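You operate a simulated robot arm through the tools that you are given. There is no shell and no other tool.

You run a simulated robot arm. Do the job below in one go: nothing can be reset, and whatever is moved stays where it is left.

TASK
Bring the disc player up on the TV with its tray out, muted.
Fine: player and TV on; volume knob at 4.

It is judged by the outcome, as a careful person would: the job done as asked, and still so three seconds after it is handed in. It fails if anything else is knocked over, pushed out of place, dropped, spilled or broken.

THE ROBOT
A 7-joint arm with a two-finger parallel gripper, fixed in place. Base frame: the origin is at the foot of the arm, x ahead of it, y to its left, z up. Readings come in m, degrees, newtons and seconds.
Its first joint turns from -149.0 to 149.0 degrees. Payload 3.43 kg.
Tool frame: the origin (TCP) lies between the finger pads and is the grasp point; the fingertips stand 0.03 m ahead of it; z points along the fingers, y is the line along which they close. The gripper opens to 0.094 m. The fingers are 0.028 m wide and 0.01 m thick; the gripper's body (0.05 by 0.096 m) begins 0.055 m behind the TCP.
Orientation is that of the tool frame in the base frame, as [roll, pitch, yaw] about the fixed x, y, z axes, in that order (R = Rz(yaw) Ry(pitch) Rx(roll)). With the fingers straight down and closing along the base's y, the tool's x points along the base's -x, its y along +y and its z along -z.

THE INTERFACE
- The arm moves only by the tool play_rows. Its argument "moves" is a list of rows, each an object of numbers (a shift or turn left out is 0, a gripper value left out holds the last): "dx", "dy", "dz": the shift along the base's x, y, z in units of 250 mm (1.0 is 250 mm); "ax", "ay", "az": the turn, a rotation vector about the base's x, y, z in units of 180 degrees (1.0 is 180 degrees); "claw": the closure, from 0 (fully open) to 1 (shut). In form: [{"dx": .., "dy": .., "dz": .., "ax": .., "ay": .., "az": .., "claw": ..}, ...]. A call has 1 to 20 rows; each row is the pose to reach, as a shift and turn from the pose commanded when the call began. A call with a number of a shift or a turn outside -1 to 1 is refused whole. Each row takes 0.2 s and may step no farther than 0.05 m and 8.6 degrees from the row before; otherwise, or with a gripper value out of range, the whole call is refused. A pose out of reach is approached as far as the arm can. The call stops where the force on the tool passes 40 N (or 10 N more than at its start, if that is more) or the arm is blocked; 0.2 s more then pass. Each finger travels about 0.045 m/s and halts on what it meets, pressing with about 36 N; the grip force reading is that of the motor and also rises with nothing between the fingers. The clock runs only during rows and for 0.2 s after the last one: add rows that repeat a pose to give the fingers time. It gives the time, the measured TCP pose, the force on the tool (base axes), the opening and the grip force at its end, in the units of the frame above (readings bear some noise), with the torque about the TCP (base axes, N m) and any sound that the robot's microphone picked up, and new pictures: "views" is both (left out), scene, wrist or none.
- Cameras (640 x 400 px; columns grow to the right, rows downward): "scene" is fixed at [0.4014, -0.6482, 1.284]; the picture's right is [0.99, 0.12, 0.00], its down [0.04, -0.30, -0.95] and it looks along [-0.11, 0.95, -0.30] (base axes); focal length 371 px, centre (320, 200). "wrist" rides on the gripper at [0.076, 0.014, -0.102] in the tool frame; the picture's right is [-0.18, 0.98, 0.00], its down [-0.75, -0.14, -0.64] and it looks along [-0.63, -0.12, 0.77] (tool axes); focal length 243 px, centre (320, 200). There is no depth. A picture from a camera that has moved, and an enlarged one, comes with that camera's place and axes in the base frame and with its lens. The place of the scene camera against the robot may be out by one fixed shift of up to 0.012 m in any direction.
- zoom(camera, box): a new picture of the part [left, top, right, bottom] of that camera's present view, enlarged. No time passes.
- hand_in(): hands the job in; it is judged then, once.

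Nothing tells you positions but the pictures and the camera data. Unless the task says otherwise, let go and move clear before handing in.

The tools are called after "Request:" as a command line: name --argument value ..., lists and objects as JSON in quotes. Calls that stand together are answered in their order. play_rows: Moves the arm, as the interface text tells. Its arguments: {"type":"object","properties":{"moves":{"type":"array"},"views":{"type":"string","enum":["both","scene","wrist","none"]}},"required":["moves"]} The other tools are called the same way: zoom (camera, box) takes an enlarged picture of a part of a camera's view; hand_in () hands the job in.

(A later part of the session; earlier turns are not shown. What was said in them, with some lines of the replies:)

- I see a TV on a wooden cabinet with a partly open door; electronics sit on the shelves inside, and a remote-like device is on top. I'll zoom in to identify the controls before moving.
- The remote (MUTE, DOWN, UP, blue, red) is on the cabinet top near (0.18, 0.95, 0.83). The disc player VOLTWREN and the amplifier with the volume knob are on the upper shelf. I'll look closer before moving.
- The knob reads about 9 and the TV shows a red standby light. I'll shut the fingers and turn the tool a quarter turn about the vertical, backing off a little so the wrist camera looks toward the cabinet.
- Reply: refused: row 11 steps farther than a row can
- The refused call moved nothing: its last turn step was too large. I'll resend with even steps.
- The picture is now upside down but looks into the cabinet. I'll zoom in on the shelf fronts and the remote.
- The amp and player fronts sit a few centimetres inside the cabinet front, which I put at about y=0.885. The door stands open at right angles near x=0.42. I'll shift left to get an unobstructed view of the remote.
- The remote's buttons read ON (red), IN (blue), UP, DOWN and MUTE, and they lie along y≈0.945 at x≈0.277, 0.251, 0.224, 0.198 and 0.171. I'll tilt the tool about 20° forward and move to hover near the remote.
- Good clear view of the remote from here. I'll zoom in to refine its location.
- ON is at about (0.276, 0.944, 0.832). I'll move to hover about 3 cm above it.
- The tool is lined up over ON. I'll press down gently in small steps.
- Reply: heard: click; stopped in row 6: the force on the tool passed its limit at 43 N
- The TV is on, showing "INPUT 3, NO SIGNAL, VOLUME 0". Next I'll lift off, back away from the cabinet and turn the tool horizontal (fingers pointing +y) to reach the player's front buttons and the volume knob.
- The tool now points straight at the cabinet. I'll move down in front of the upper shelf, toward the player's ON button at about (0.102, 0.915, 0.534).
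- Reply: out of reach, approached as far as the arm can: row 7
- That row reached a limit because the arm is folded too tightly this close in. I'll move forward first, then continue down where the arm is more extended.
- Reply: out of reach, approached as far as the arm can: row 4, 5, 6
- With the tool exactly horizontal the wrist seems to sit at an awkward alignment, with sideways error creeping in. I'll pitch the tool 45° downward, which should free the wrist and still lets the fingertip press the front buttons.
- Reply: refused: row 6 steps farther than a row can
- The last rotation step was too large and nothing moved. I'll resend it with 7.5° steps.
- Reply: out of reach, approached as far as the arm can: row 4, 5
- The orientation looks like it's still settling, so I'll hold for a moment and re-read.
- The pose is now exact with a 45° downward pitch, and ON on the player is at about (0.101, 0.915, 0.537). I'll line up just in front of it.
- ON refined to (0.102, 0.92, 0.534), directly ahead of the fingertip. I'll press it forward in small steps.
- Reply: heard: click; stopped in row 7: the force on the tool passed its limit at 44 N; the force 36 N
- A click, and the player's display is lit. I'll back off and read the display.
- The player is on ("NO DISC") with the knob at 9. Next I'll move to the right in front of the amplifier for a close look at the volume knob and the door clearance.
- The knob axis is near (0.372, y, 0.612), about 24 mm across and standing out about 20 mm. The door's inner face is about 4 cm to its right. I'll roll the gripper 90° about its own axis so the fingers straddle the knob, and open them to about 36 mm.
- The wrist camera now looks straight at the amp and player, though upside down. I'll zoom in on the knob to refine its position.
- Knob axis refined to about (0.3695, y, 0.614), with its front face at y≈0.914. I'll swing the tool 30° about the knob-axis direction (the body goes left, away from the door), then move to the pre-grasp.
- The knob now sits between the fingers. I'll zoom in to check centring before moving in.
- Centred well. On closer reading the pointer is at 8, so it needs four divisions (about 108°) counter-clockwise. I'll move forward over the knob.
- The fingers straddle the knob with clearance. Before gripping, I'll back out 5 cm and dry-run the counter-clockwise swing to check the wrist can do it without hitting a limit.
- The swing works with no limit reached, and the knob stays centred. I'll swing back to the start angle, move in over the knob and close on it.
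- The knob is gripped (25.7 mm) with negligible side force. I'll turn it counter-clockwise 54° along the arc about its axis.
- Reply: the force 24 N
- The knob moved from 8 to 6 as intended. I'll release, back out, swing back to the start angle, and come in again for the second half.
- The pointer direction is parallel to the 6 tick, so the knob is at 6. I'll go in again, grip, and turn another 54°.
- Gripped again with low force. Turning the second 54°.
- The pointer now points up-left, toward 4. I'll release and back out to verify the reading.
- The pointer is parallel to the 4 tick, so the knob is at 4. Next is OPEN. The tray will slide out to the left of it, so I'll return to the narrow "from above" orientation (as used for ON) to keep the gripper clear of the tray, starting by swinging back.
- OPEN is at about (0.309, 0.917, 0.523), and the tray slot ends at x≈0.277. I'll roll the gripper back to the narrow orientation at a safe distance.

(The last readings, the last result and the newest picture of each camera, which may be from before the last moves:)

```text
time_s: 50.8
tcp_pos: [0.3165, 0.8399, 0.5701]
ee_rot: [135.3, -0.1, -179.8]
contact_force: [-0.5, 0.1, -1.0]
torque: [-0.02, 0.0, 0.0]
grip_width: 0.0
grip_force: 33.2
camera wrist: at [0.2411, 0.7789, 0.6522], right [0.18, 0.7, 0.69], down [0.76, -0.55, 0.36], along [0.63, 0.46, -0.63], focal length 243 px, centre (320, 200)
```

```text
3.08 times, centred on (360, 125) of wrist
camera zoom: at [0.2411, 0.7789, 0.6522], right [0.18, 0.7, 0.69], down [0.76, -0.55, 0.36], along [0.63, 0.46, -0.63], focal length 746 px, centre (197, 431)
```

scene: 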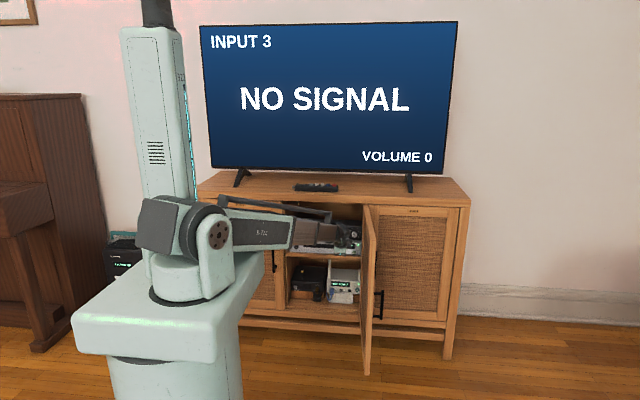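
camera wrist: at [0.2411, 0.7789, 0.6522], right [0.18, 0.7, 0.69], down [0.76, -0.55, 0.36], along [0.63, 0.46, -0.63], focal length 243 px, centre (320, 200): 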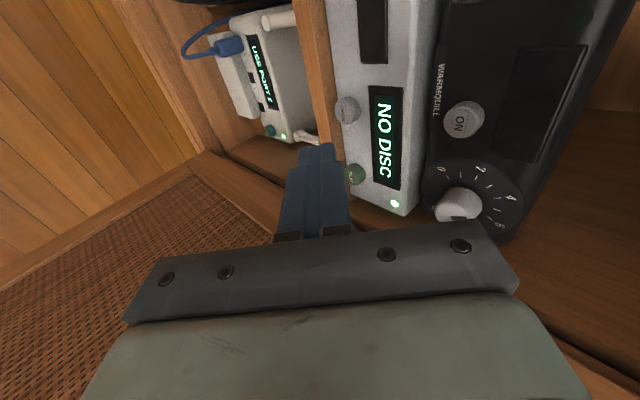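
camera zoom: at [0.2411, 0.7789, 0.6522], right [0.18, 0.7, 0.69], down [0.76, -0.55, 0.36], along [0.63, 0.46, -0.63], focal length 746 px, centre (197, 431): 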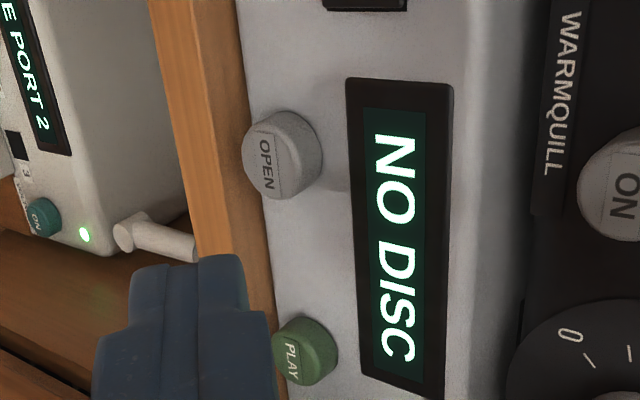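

OPEN triangulates to (0.309, 0.911, 0.526), with the shelf surface at about z=0.505. I'll drop to press height, slightly right of centre so the tray has room, press, and retreat straight after.

Request:
play_rows --moves '[{"dz": -0.06}, {"dz": -0.121}, {"dz": -0.121, "dy": 0.1}, {"dz": -0.121, "dy": 0.15}, {"dz": -0.121, "dy": 0.18}, {"dz": -0.121, "dy": 0.2}, {"dz": -0.121, "dy": 0.213}, {"dz": -0.121, "dy": 0.224}, {"dz": -0.121, "dy": 0.234}, {"dz": -0.121, "dy": 0.15}, {"dz": -0.121, "dy": 0.0}, {"dz": -0.1, "dy": -0.18}]'

Request:
zoom --camera "scene" --box '[280, 190, 400, 280]'

```text
time_s: 53.4
tcp_pos: [0.3138, 0.7946, 0.5438]
ee_rot: [135.4, -0.1, -179.8]
contact_force: [-0.1, -0.2, 0.0]
torque: [-0.03, 0.01, 0.03]
grip_width: 0.0
grip_force: 33.4
heard: click
camera wrist: at [0.2398, 0.7326, 0.6275], right [0.18, 0.7, 0.69], down [0.76, -0.55, 0.36], along [0.63, 0.46, -0.63], focal length 243 px, centre (320, 200)
```

scene: 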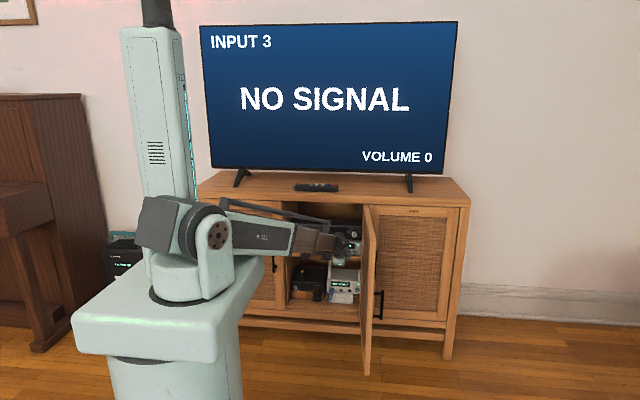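
wrist: 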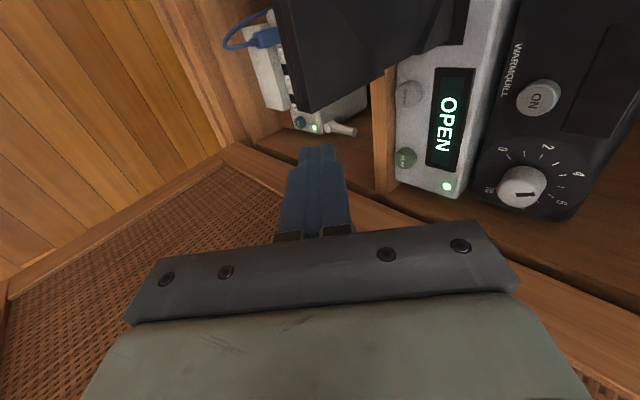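

```text
4.44 times, centred on (340, 235) of scene
camera zoom: at [0.4014, -0.6482, 1.284], right [0.99, 0.12, 0.0], down [0.04, -0.3, -0.95], along [-0.11, 0.95, -0.3], focal length 1649 px, centre (231, 44)
```

zoom: 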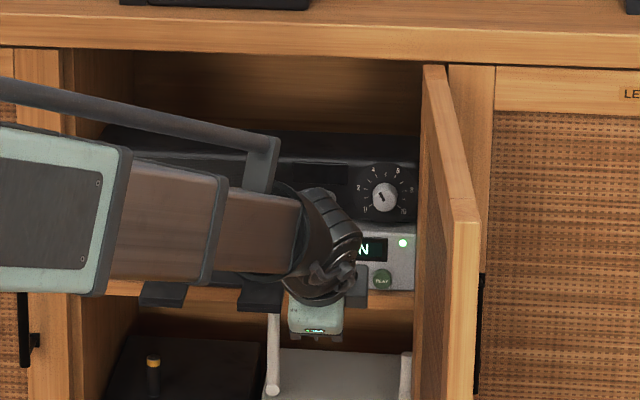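

The display reads OPEN and the tray is out, under and to the left of the arm. I'll lift straight up, away from the tray, and roll the gripper back to the orientation I used on the remote.

Request:
play_rows --moves '[{"dz": 0.15}, {"dz": 0.3}, {"dz": 0.45}, {"dz": 0.55, "ay": -0.032, "az": 0.032}, {"dz": 0.65, "ay": -0.064, "az": 0.064}, {"dz": 0.75, "ay": -0.096, "az": 0.096}, {"dz": 0.85, "ay": -0.128, "az": 0.128}, {"dz": 0.95, "ay": -0.16, "az": 0.16}, {"dz": 0.98, "ay": -0.192, "az": 0.192}, {"dz": 0.98, "ay": -0.224, "az": 0.224}, {"dz": 0.98, "ay": -0.256, "az": 0.256}, {"dz": 0.98, "ay": -0.288, "az": 0.288}, {"dz": 0.98, "ay": -0.32, "az": 0.32}, {"dz": 0.98, "ay": -0.3536, "az": 0.3536}, {"dz": 0.98, "ay": -0.3536, "az": 0.3536}]'

Request:
zoom --camera "scene" --box '[270, 200, 390, 290]'

Request:
zoom --camera "scene" --box '[346, 224, 362, 236]'

```text
time_s: 56.6
tcp_pos: [0.3165, 0.7939, 0.7912]
ee_rot: [-179.4, 44.7, -89.7]
contact_force: [-0.8, 0.0, -0.6]
torque: [0.01, 0.0, 0.0]
grip_width: 0.0003
grip_force: 33.2
camera wrist: at [0.3022, 0.6683, 0.8092], right [-0.98, 0.13, 0.12], down [0.13, 0.08, 0.99], along [0.12, 0.99, -0.1], focal length 243 px, centre (320, 200)
```

scene: 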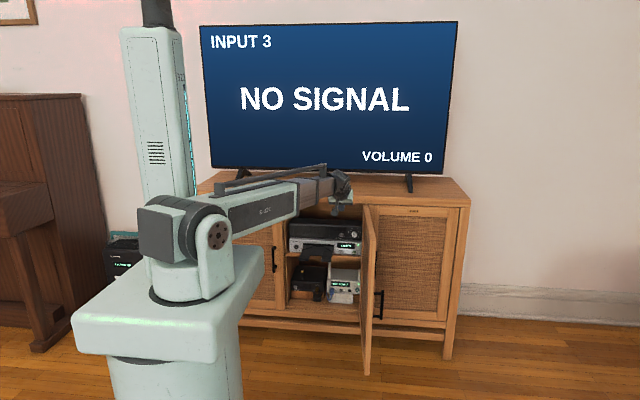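
wrist: 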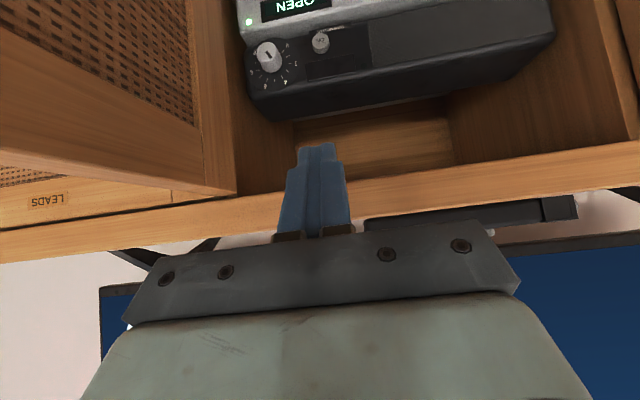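

```text
4.44 times, centred on (330, 245) of scene
camera zoom: at [0.4014, -0.6482, 1.284], right [0.99, 0.12, 0.0], down [0.04, -0.3, -0.95], along [-0.11, 0.95, -0.3], focal length 1649 px, centre (276, 0)
```

zoom: 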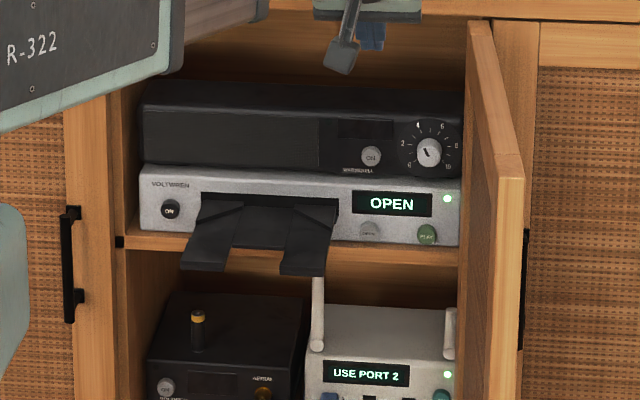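

```text
16.00 times, centred on (354, 230) of scene
camera zoom: at [0.4014, -0.6482, 1.284], right [0.99, 0.12, 0.0], down [0.04, -0.3, -0.95], along [-0.11, 0.95, -0.3], focal length 5936 px, centre (-224, -280)
```

zoom: 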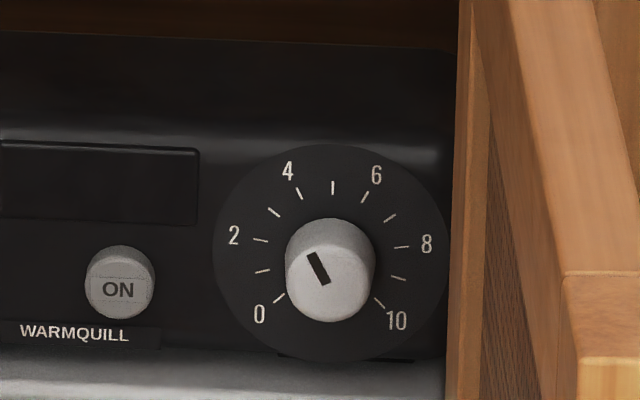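

The tray is fully out, the display shows OPEN, and the knob pointer lines up with 4. Now I'll go back up to the remote and hover over IN (0.250, 0.944).

Request:
play_rows --moves '[{"dz": 0.15, "ax": -0.035}, {"dz": 0.3, "ax": -0.07}, {"dz": 0.45, "ax": -0.105, "dx": -0.05}, {"dz": 0.55, "ax": -0.139, "dx": -0.1}, {"dz": 0.56, "ax": -0.139, "dx": -0.15, "dy": 0.13}, {"dz": 0.56, "ax": -0.139, "dx": -0.2, "dy": 0.27}, {"dz": 0.56, "ax": -0.139, "dx": -0.25, "dy": 0.42}, {"dz": 0.56, "ax": -0.139, "dx": -0.266, "dy": 0.55}, {"dz": 0.5, "ax": -0.139, "dx": -0.266, "dy": 0.612}, {"dz": 0.44, "ax": -0.139, "dx": -0.266, "dy": 0.612}, {"dz": 0.44, "ax": -0.139, "dx": -0.266, "dy": 0.612}]'

Request:
zoom --camera "wrist" --box '[240, 40, 440, 180]'

```text
time_s: 59.0
tcp_pos: [0.2499, 0.9458, 0.9005]
ee_rot: [-179.6, 19.7, -89.9]
contact_force: [0.3, 0.0, 0.3]
torque: [0.0, -0.01, 0.01]
grip_width: 0.0
grip_force: 32.8
camera wrist: at [0.2357, 0.8406, 0.9697], right [-0.98, 0.17, 0.06], down [0.14, 0.49, 0.86], along [0.12, 0.85, -0.51], focal length 243 px, centre (320, 200)
```

scene: 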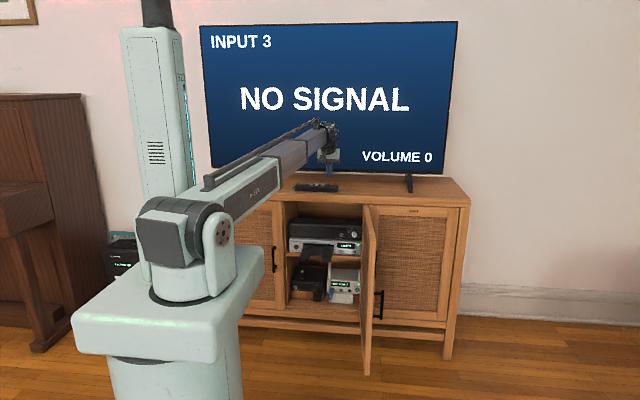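
wrist: 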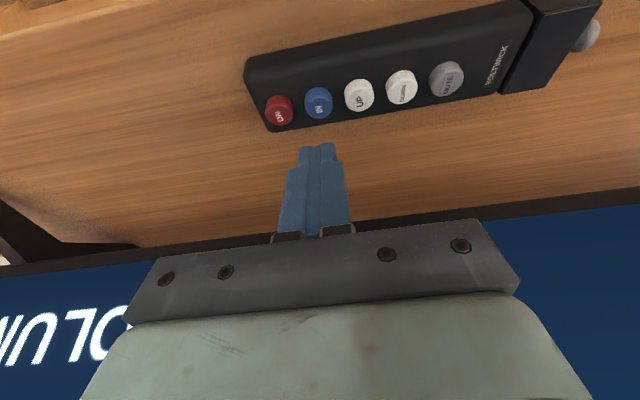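

```text
2.86 times, centred on (340, 110) of wrist
camera zoom: at [0.2357, 0.8406, 0.9697], right [-0.98, 0.17, 0.06], down [0.14, 0.49, 0.86], along [0.12, 0.85, -0.51], focal length 693 px, centre (263, 457)
```

zoom: 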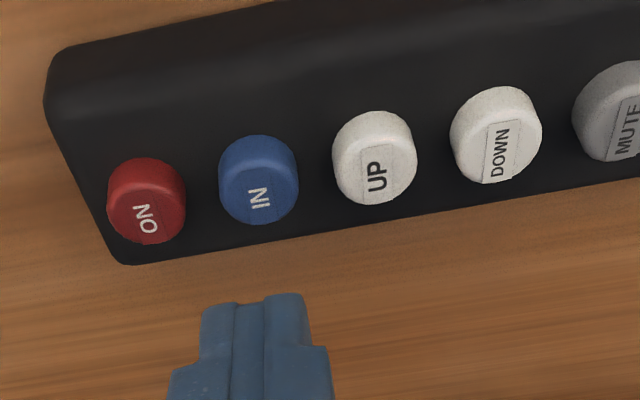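

The finger is lined up over IN. I'll press and lift in one motion.

Request:
play_rows --moves '[{"dz": -0.06}, {"dz": -0.1}, {"dz": -0.12}, {"dz": -0.135}, {"dz": -0.146}, {"dz": -0.154}, {"dz": -0.1}, {"dz": 0.0}]'

```text
time_s: 60.3
tcp_pos: [0.2494, 0.9471, 0.8705]
ee_rot: [-179.5, 20.4, -89.9]
contact_force: [-2.7, -11.4, 47.1]
torque: [-0.57, 0.15, 0.07]
grip_width: 0.0
grip_force: 32.7
heard: click
stopped in row 6: the force on the tool passed its limit at 43 N (the readings are from after the stop); the commanded pose is now the measured one
camera wrist: at [0.2358, 0.8406, 0.9391], right [-0.98, 0.17, 0.06], down [0.13, 0.48, 0.87], along [0.12, 0.86, -0.5], focal length 243 px, centre (320, 200)
```

scene: 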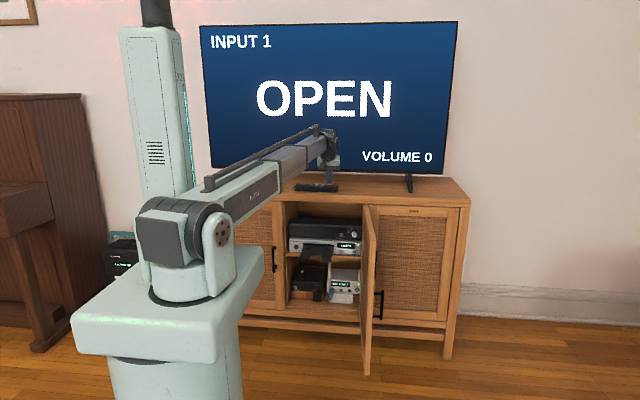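
wrist: 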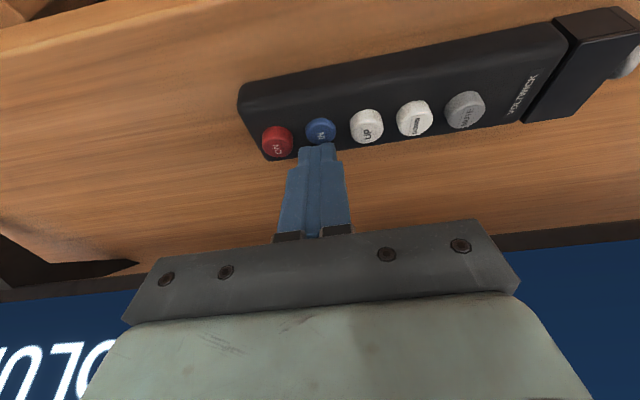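

The TV now shows "INPUT 1 – OPEN", which is the disc player with its tray out. I'll lift and move over to MUTE (x≈0.1705).

Request:
play_rows --moves '[{"dz": 0.06}, {"dz": 0.12}, {"dz": 0.12, "dx": -0.11}, {"dz": 0.12, "dx": -0.22}, {"dz": 0.12, "dx": -0.316}, {"dz": 0.12, "dx": -0.316}]'

Request:
zoom --camera "wrist" --box '[220, 40, 420, 180]'

```text
time_s: 61.7
tcp_pos: [0.1701, 0.9492, 0.8959]
ee_rot: [-179.4, 20.1, -89.9]
contact_force: [-1.2, -0.3, -0.3]
torque: [-0.01, -0.02, -0.02]
grip_width: 0.0
grip_force: 32.9
camera wrist: at [0.1573, 0.8428, 0.9647], right [-0.98, 0.17, 0.06], down [0.14, 0.49, 0.86], along [0.12, 0.86, -0.5], focal length 243 px, centre (320, 200)
```

scene: 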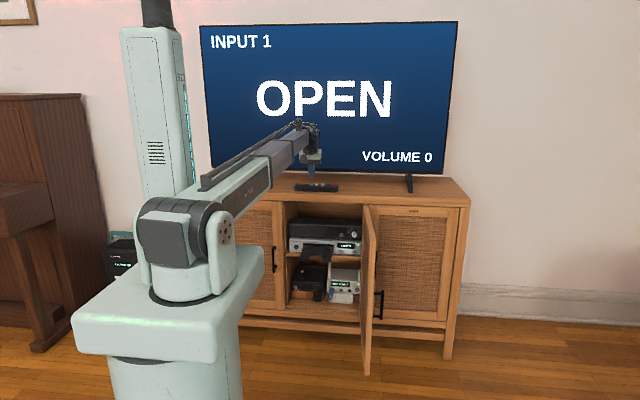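
wrist: 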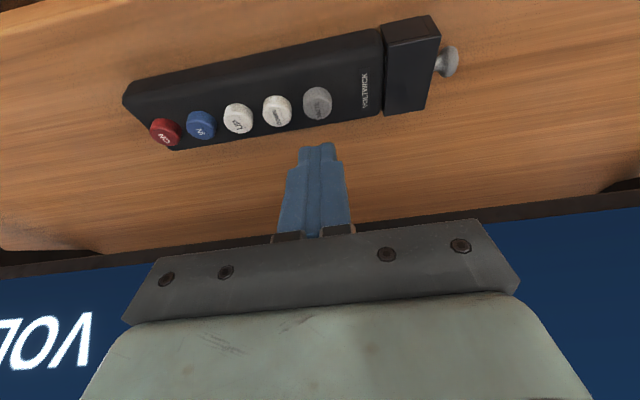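

```text
2.86 times, centred on (320, 110) of wrist
camera zoom: at [0.1573, 0.8428, 0.9647], right [-0.98, 0.17, 0.06], down [0.14, 0.49, 0.86], along [0.12, 0.86, -0.5], focal length 693 px, centre (320, 457)
```

zoom: 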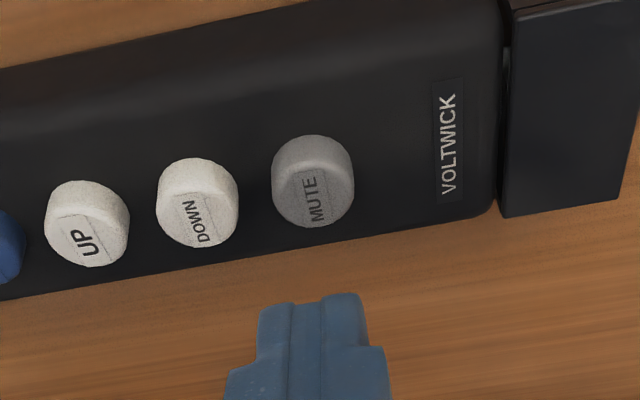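

MUTE is directly under the finger path. Pressing it.

Request:
play_rows --moves '[{"dz": -0.06}, {"dz": -0.1}, {"dz": -0.12}, {"dz": -0.135}, {"dz": -0.145}, {"dz": -0.152}]'

```text
time_s: 62.8
tcp_pos: [0.1726, 0.9487, 0.8711]
ee_rot: [-179.4, 20.9, -89.9]
contact_force: [-0.6, -2.4, 17.1]
torque: [-0.21, -0.01, 0.04]
grip_width: 0.0003
grip_force: 32.9
heard: click
stopped in row 5: the force on the tool passed its limit at 44 N (the readings are from after the stop); the commanded pose is now the measured one
camera wrist: at [0.1578, 0.8411, 0.9383], right [-0.98, 0.17, 0.06], down [0.13, 0.48, 0.87], along [0.12, 0.86, -0.49], focal length 243 px, centre (320, 200)
```

scene: 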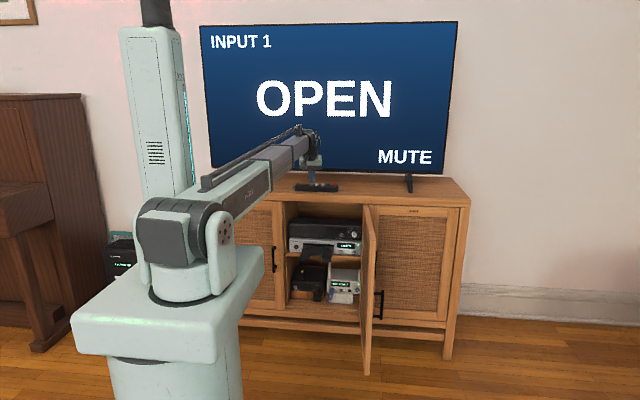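
wrist: 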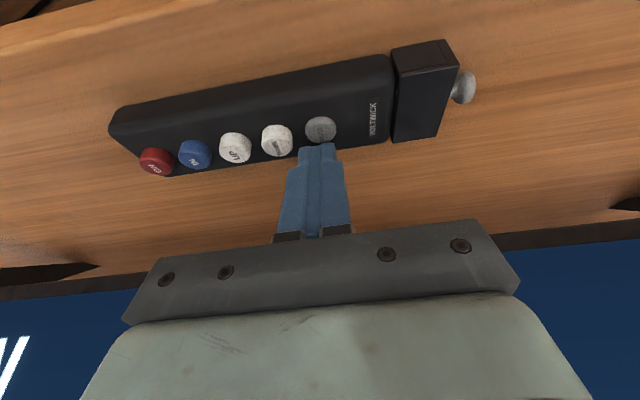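

The TV now shows INPUT 1, OPEN and MUTE. I'll lift off the remote and move the arm well clear.

Request:
play_rows --moves '[{"dz": 0.08}, {"dz": 0.2}, {"dz": 0.38}, {"dz": 0.55, "dy": -0.08}, {"dz": 0.72, "dy": -0.16}, {"dz": 0.85, "dy": -0.3}, {"dz": 0.85, "dy": -0.48}, {"dz": 0.85, "dy": -0.66}, {"dz": 0.85, "dy": -0.84}, {"dz": 0.85, "dy": -0.84}]'

Request:
zoom --camera "scene" --box '[270, 165, 400, 290]'

Request:
zoom --camera "scene" --box '[346, 224, 362, 236]'

Request:
zoom --camera "scene" --box '[290, 178, 345, 200]'

```text
time_s: 65.0
tcp_pos: [0.1708, 0.7391, 1.0789]
ee_rot: [-179.5, 20.5, -89.9]
contact_force: [-0.5, 0.3, 0.5]
torque: [0.02, -0.01, 0.0]
grip_width: 0.0
grip_force: 33.5
camera wrist: at [0.1568, 0.6323, 1.1472], right [-0.98, 0.17, 0.06], down [0.13, 0.48, 0.87], along [0.12, 0.86, -0.5], focal length 243 px, centre (320, 200)
```

scene: 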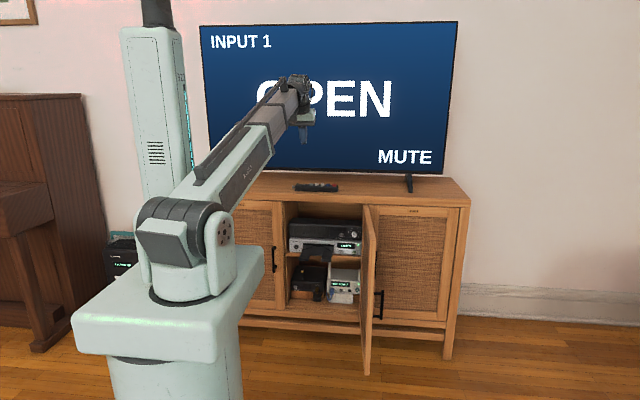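
wrist: 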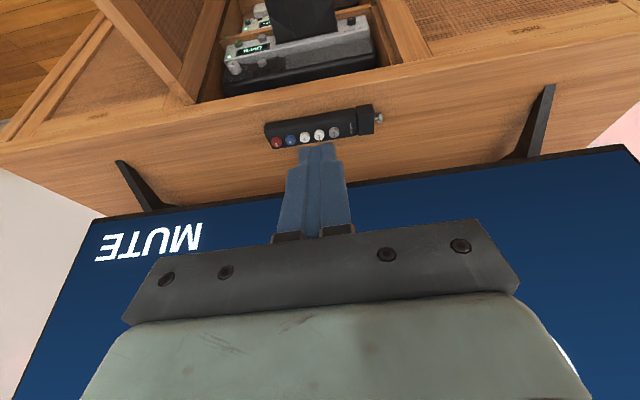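

```text
3.20 times, centred on (335, 228) of scene
camera zoom: at [0.4014, -0.6482, 1.284], right [0.99, 0.12, 0.0], down [0.04, -0.3, -0.95], along [-0.11, 0.95, -0.3], focal length 1187 px, centre (272, 112)
```

zoom: 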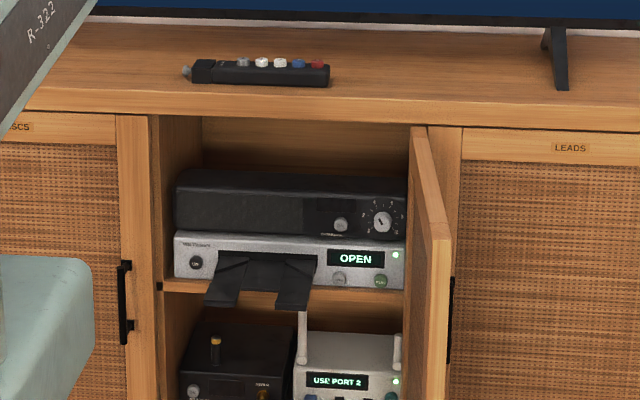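

```text
16.00 times, centred on (354, 230) of scene
camera zoom: at [0.4014, -0.6482, 1.284], right [0.99, 0.12, 0.0], down [0.04, -0.3, -0.95], along [-0.11, 0.95, -0.3], focal length 5936 px, centre (-224, -280)
```

zoom: 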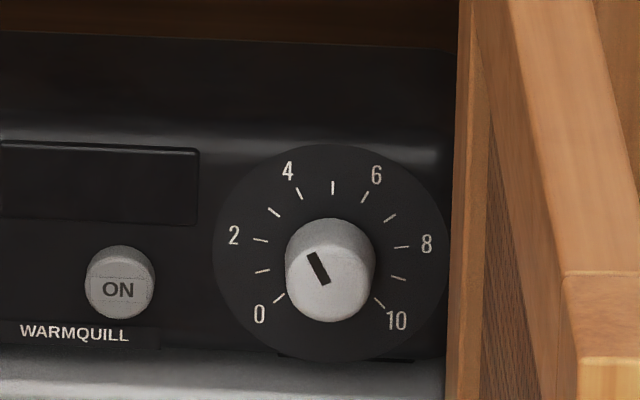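

```text
11.64 times, centred on (318, 189) of scene
camera zoom: at [0.4014, -0.6482, 1.284], right [0.99, 0.12, 0.0], down [0.04, -0.3, -0.95], along [-0.11, 0.95, -0.3], focal length 4317 px, centre (349, 328)
```

zoom: 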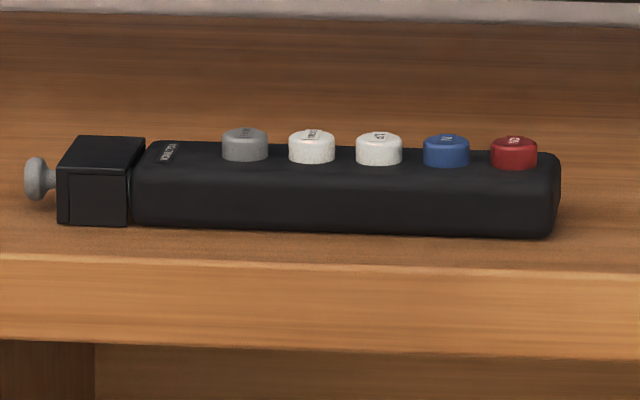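

The arm is clear, and nothing else has shifted: remote, door and devices are where they were. The TV shows INPUT 1, OPEN and MUTE, the player is on with its tray out, and the knob reads 4, so I'm handing it in.

Request:
hand_in

```text
The job is handed in.
```

The job is handed in, with the disc player showing on the TV, its tray out, and the sound muted.

- **TV:** it is on and set to INPUT 1, and the screen reads "OPEN" and "MUTE".
- **Disc player:** it is on, its display reads OPEN, and the tray is fully out.
- **Volume knob:** I turned it from 8 down to 4. In the last picture its pointer lined up with the 4 mark.
- **Everything else:** the remote, the cabinet door and the other devices look unmoved. The arm is clear of the cabinet. I left the amplifier switched off, since you only asked for the player and TV to be on.
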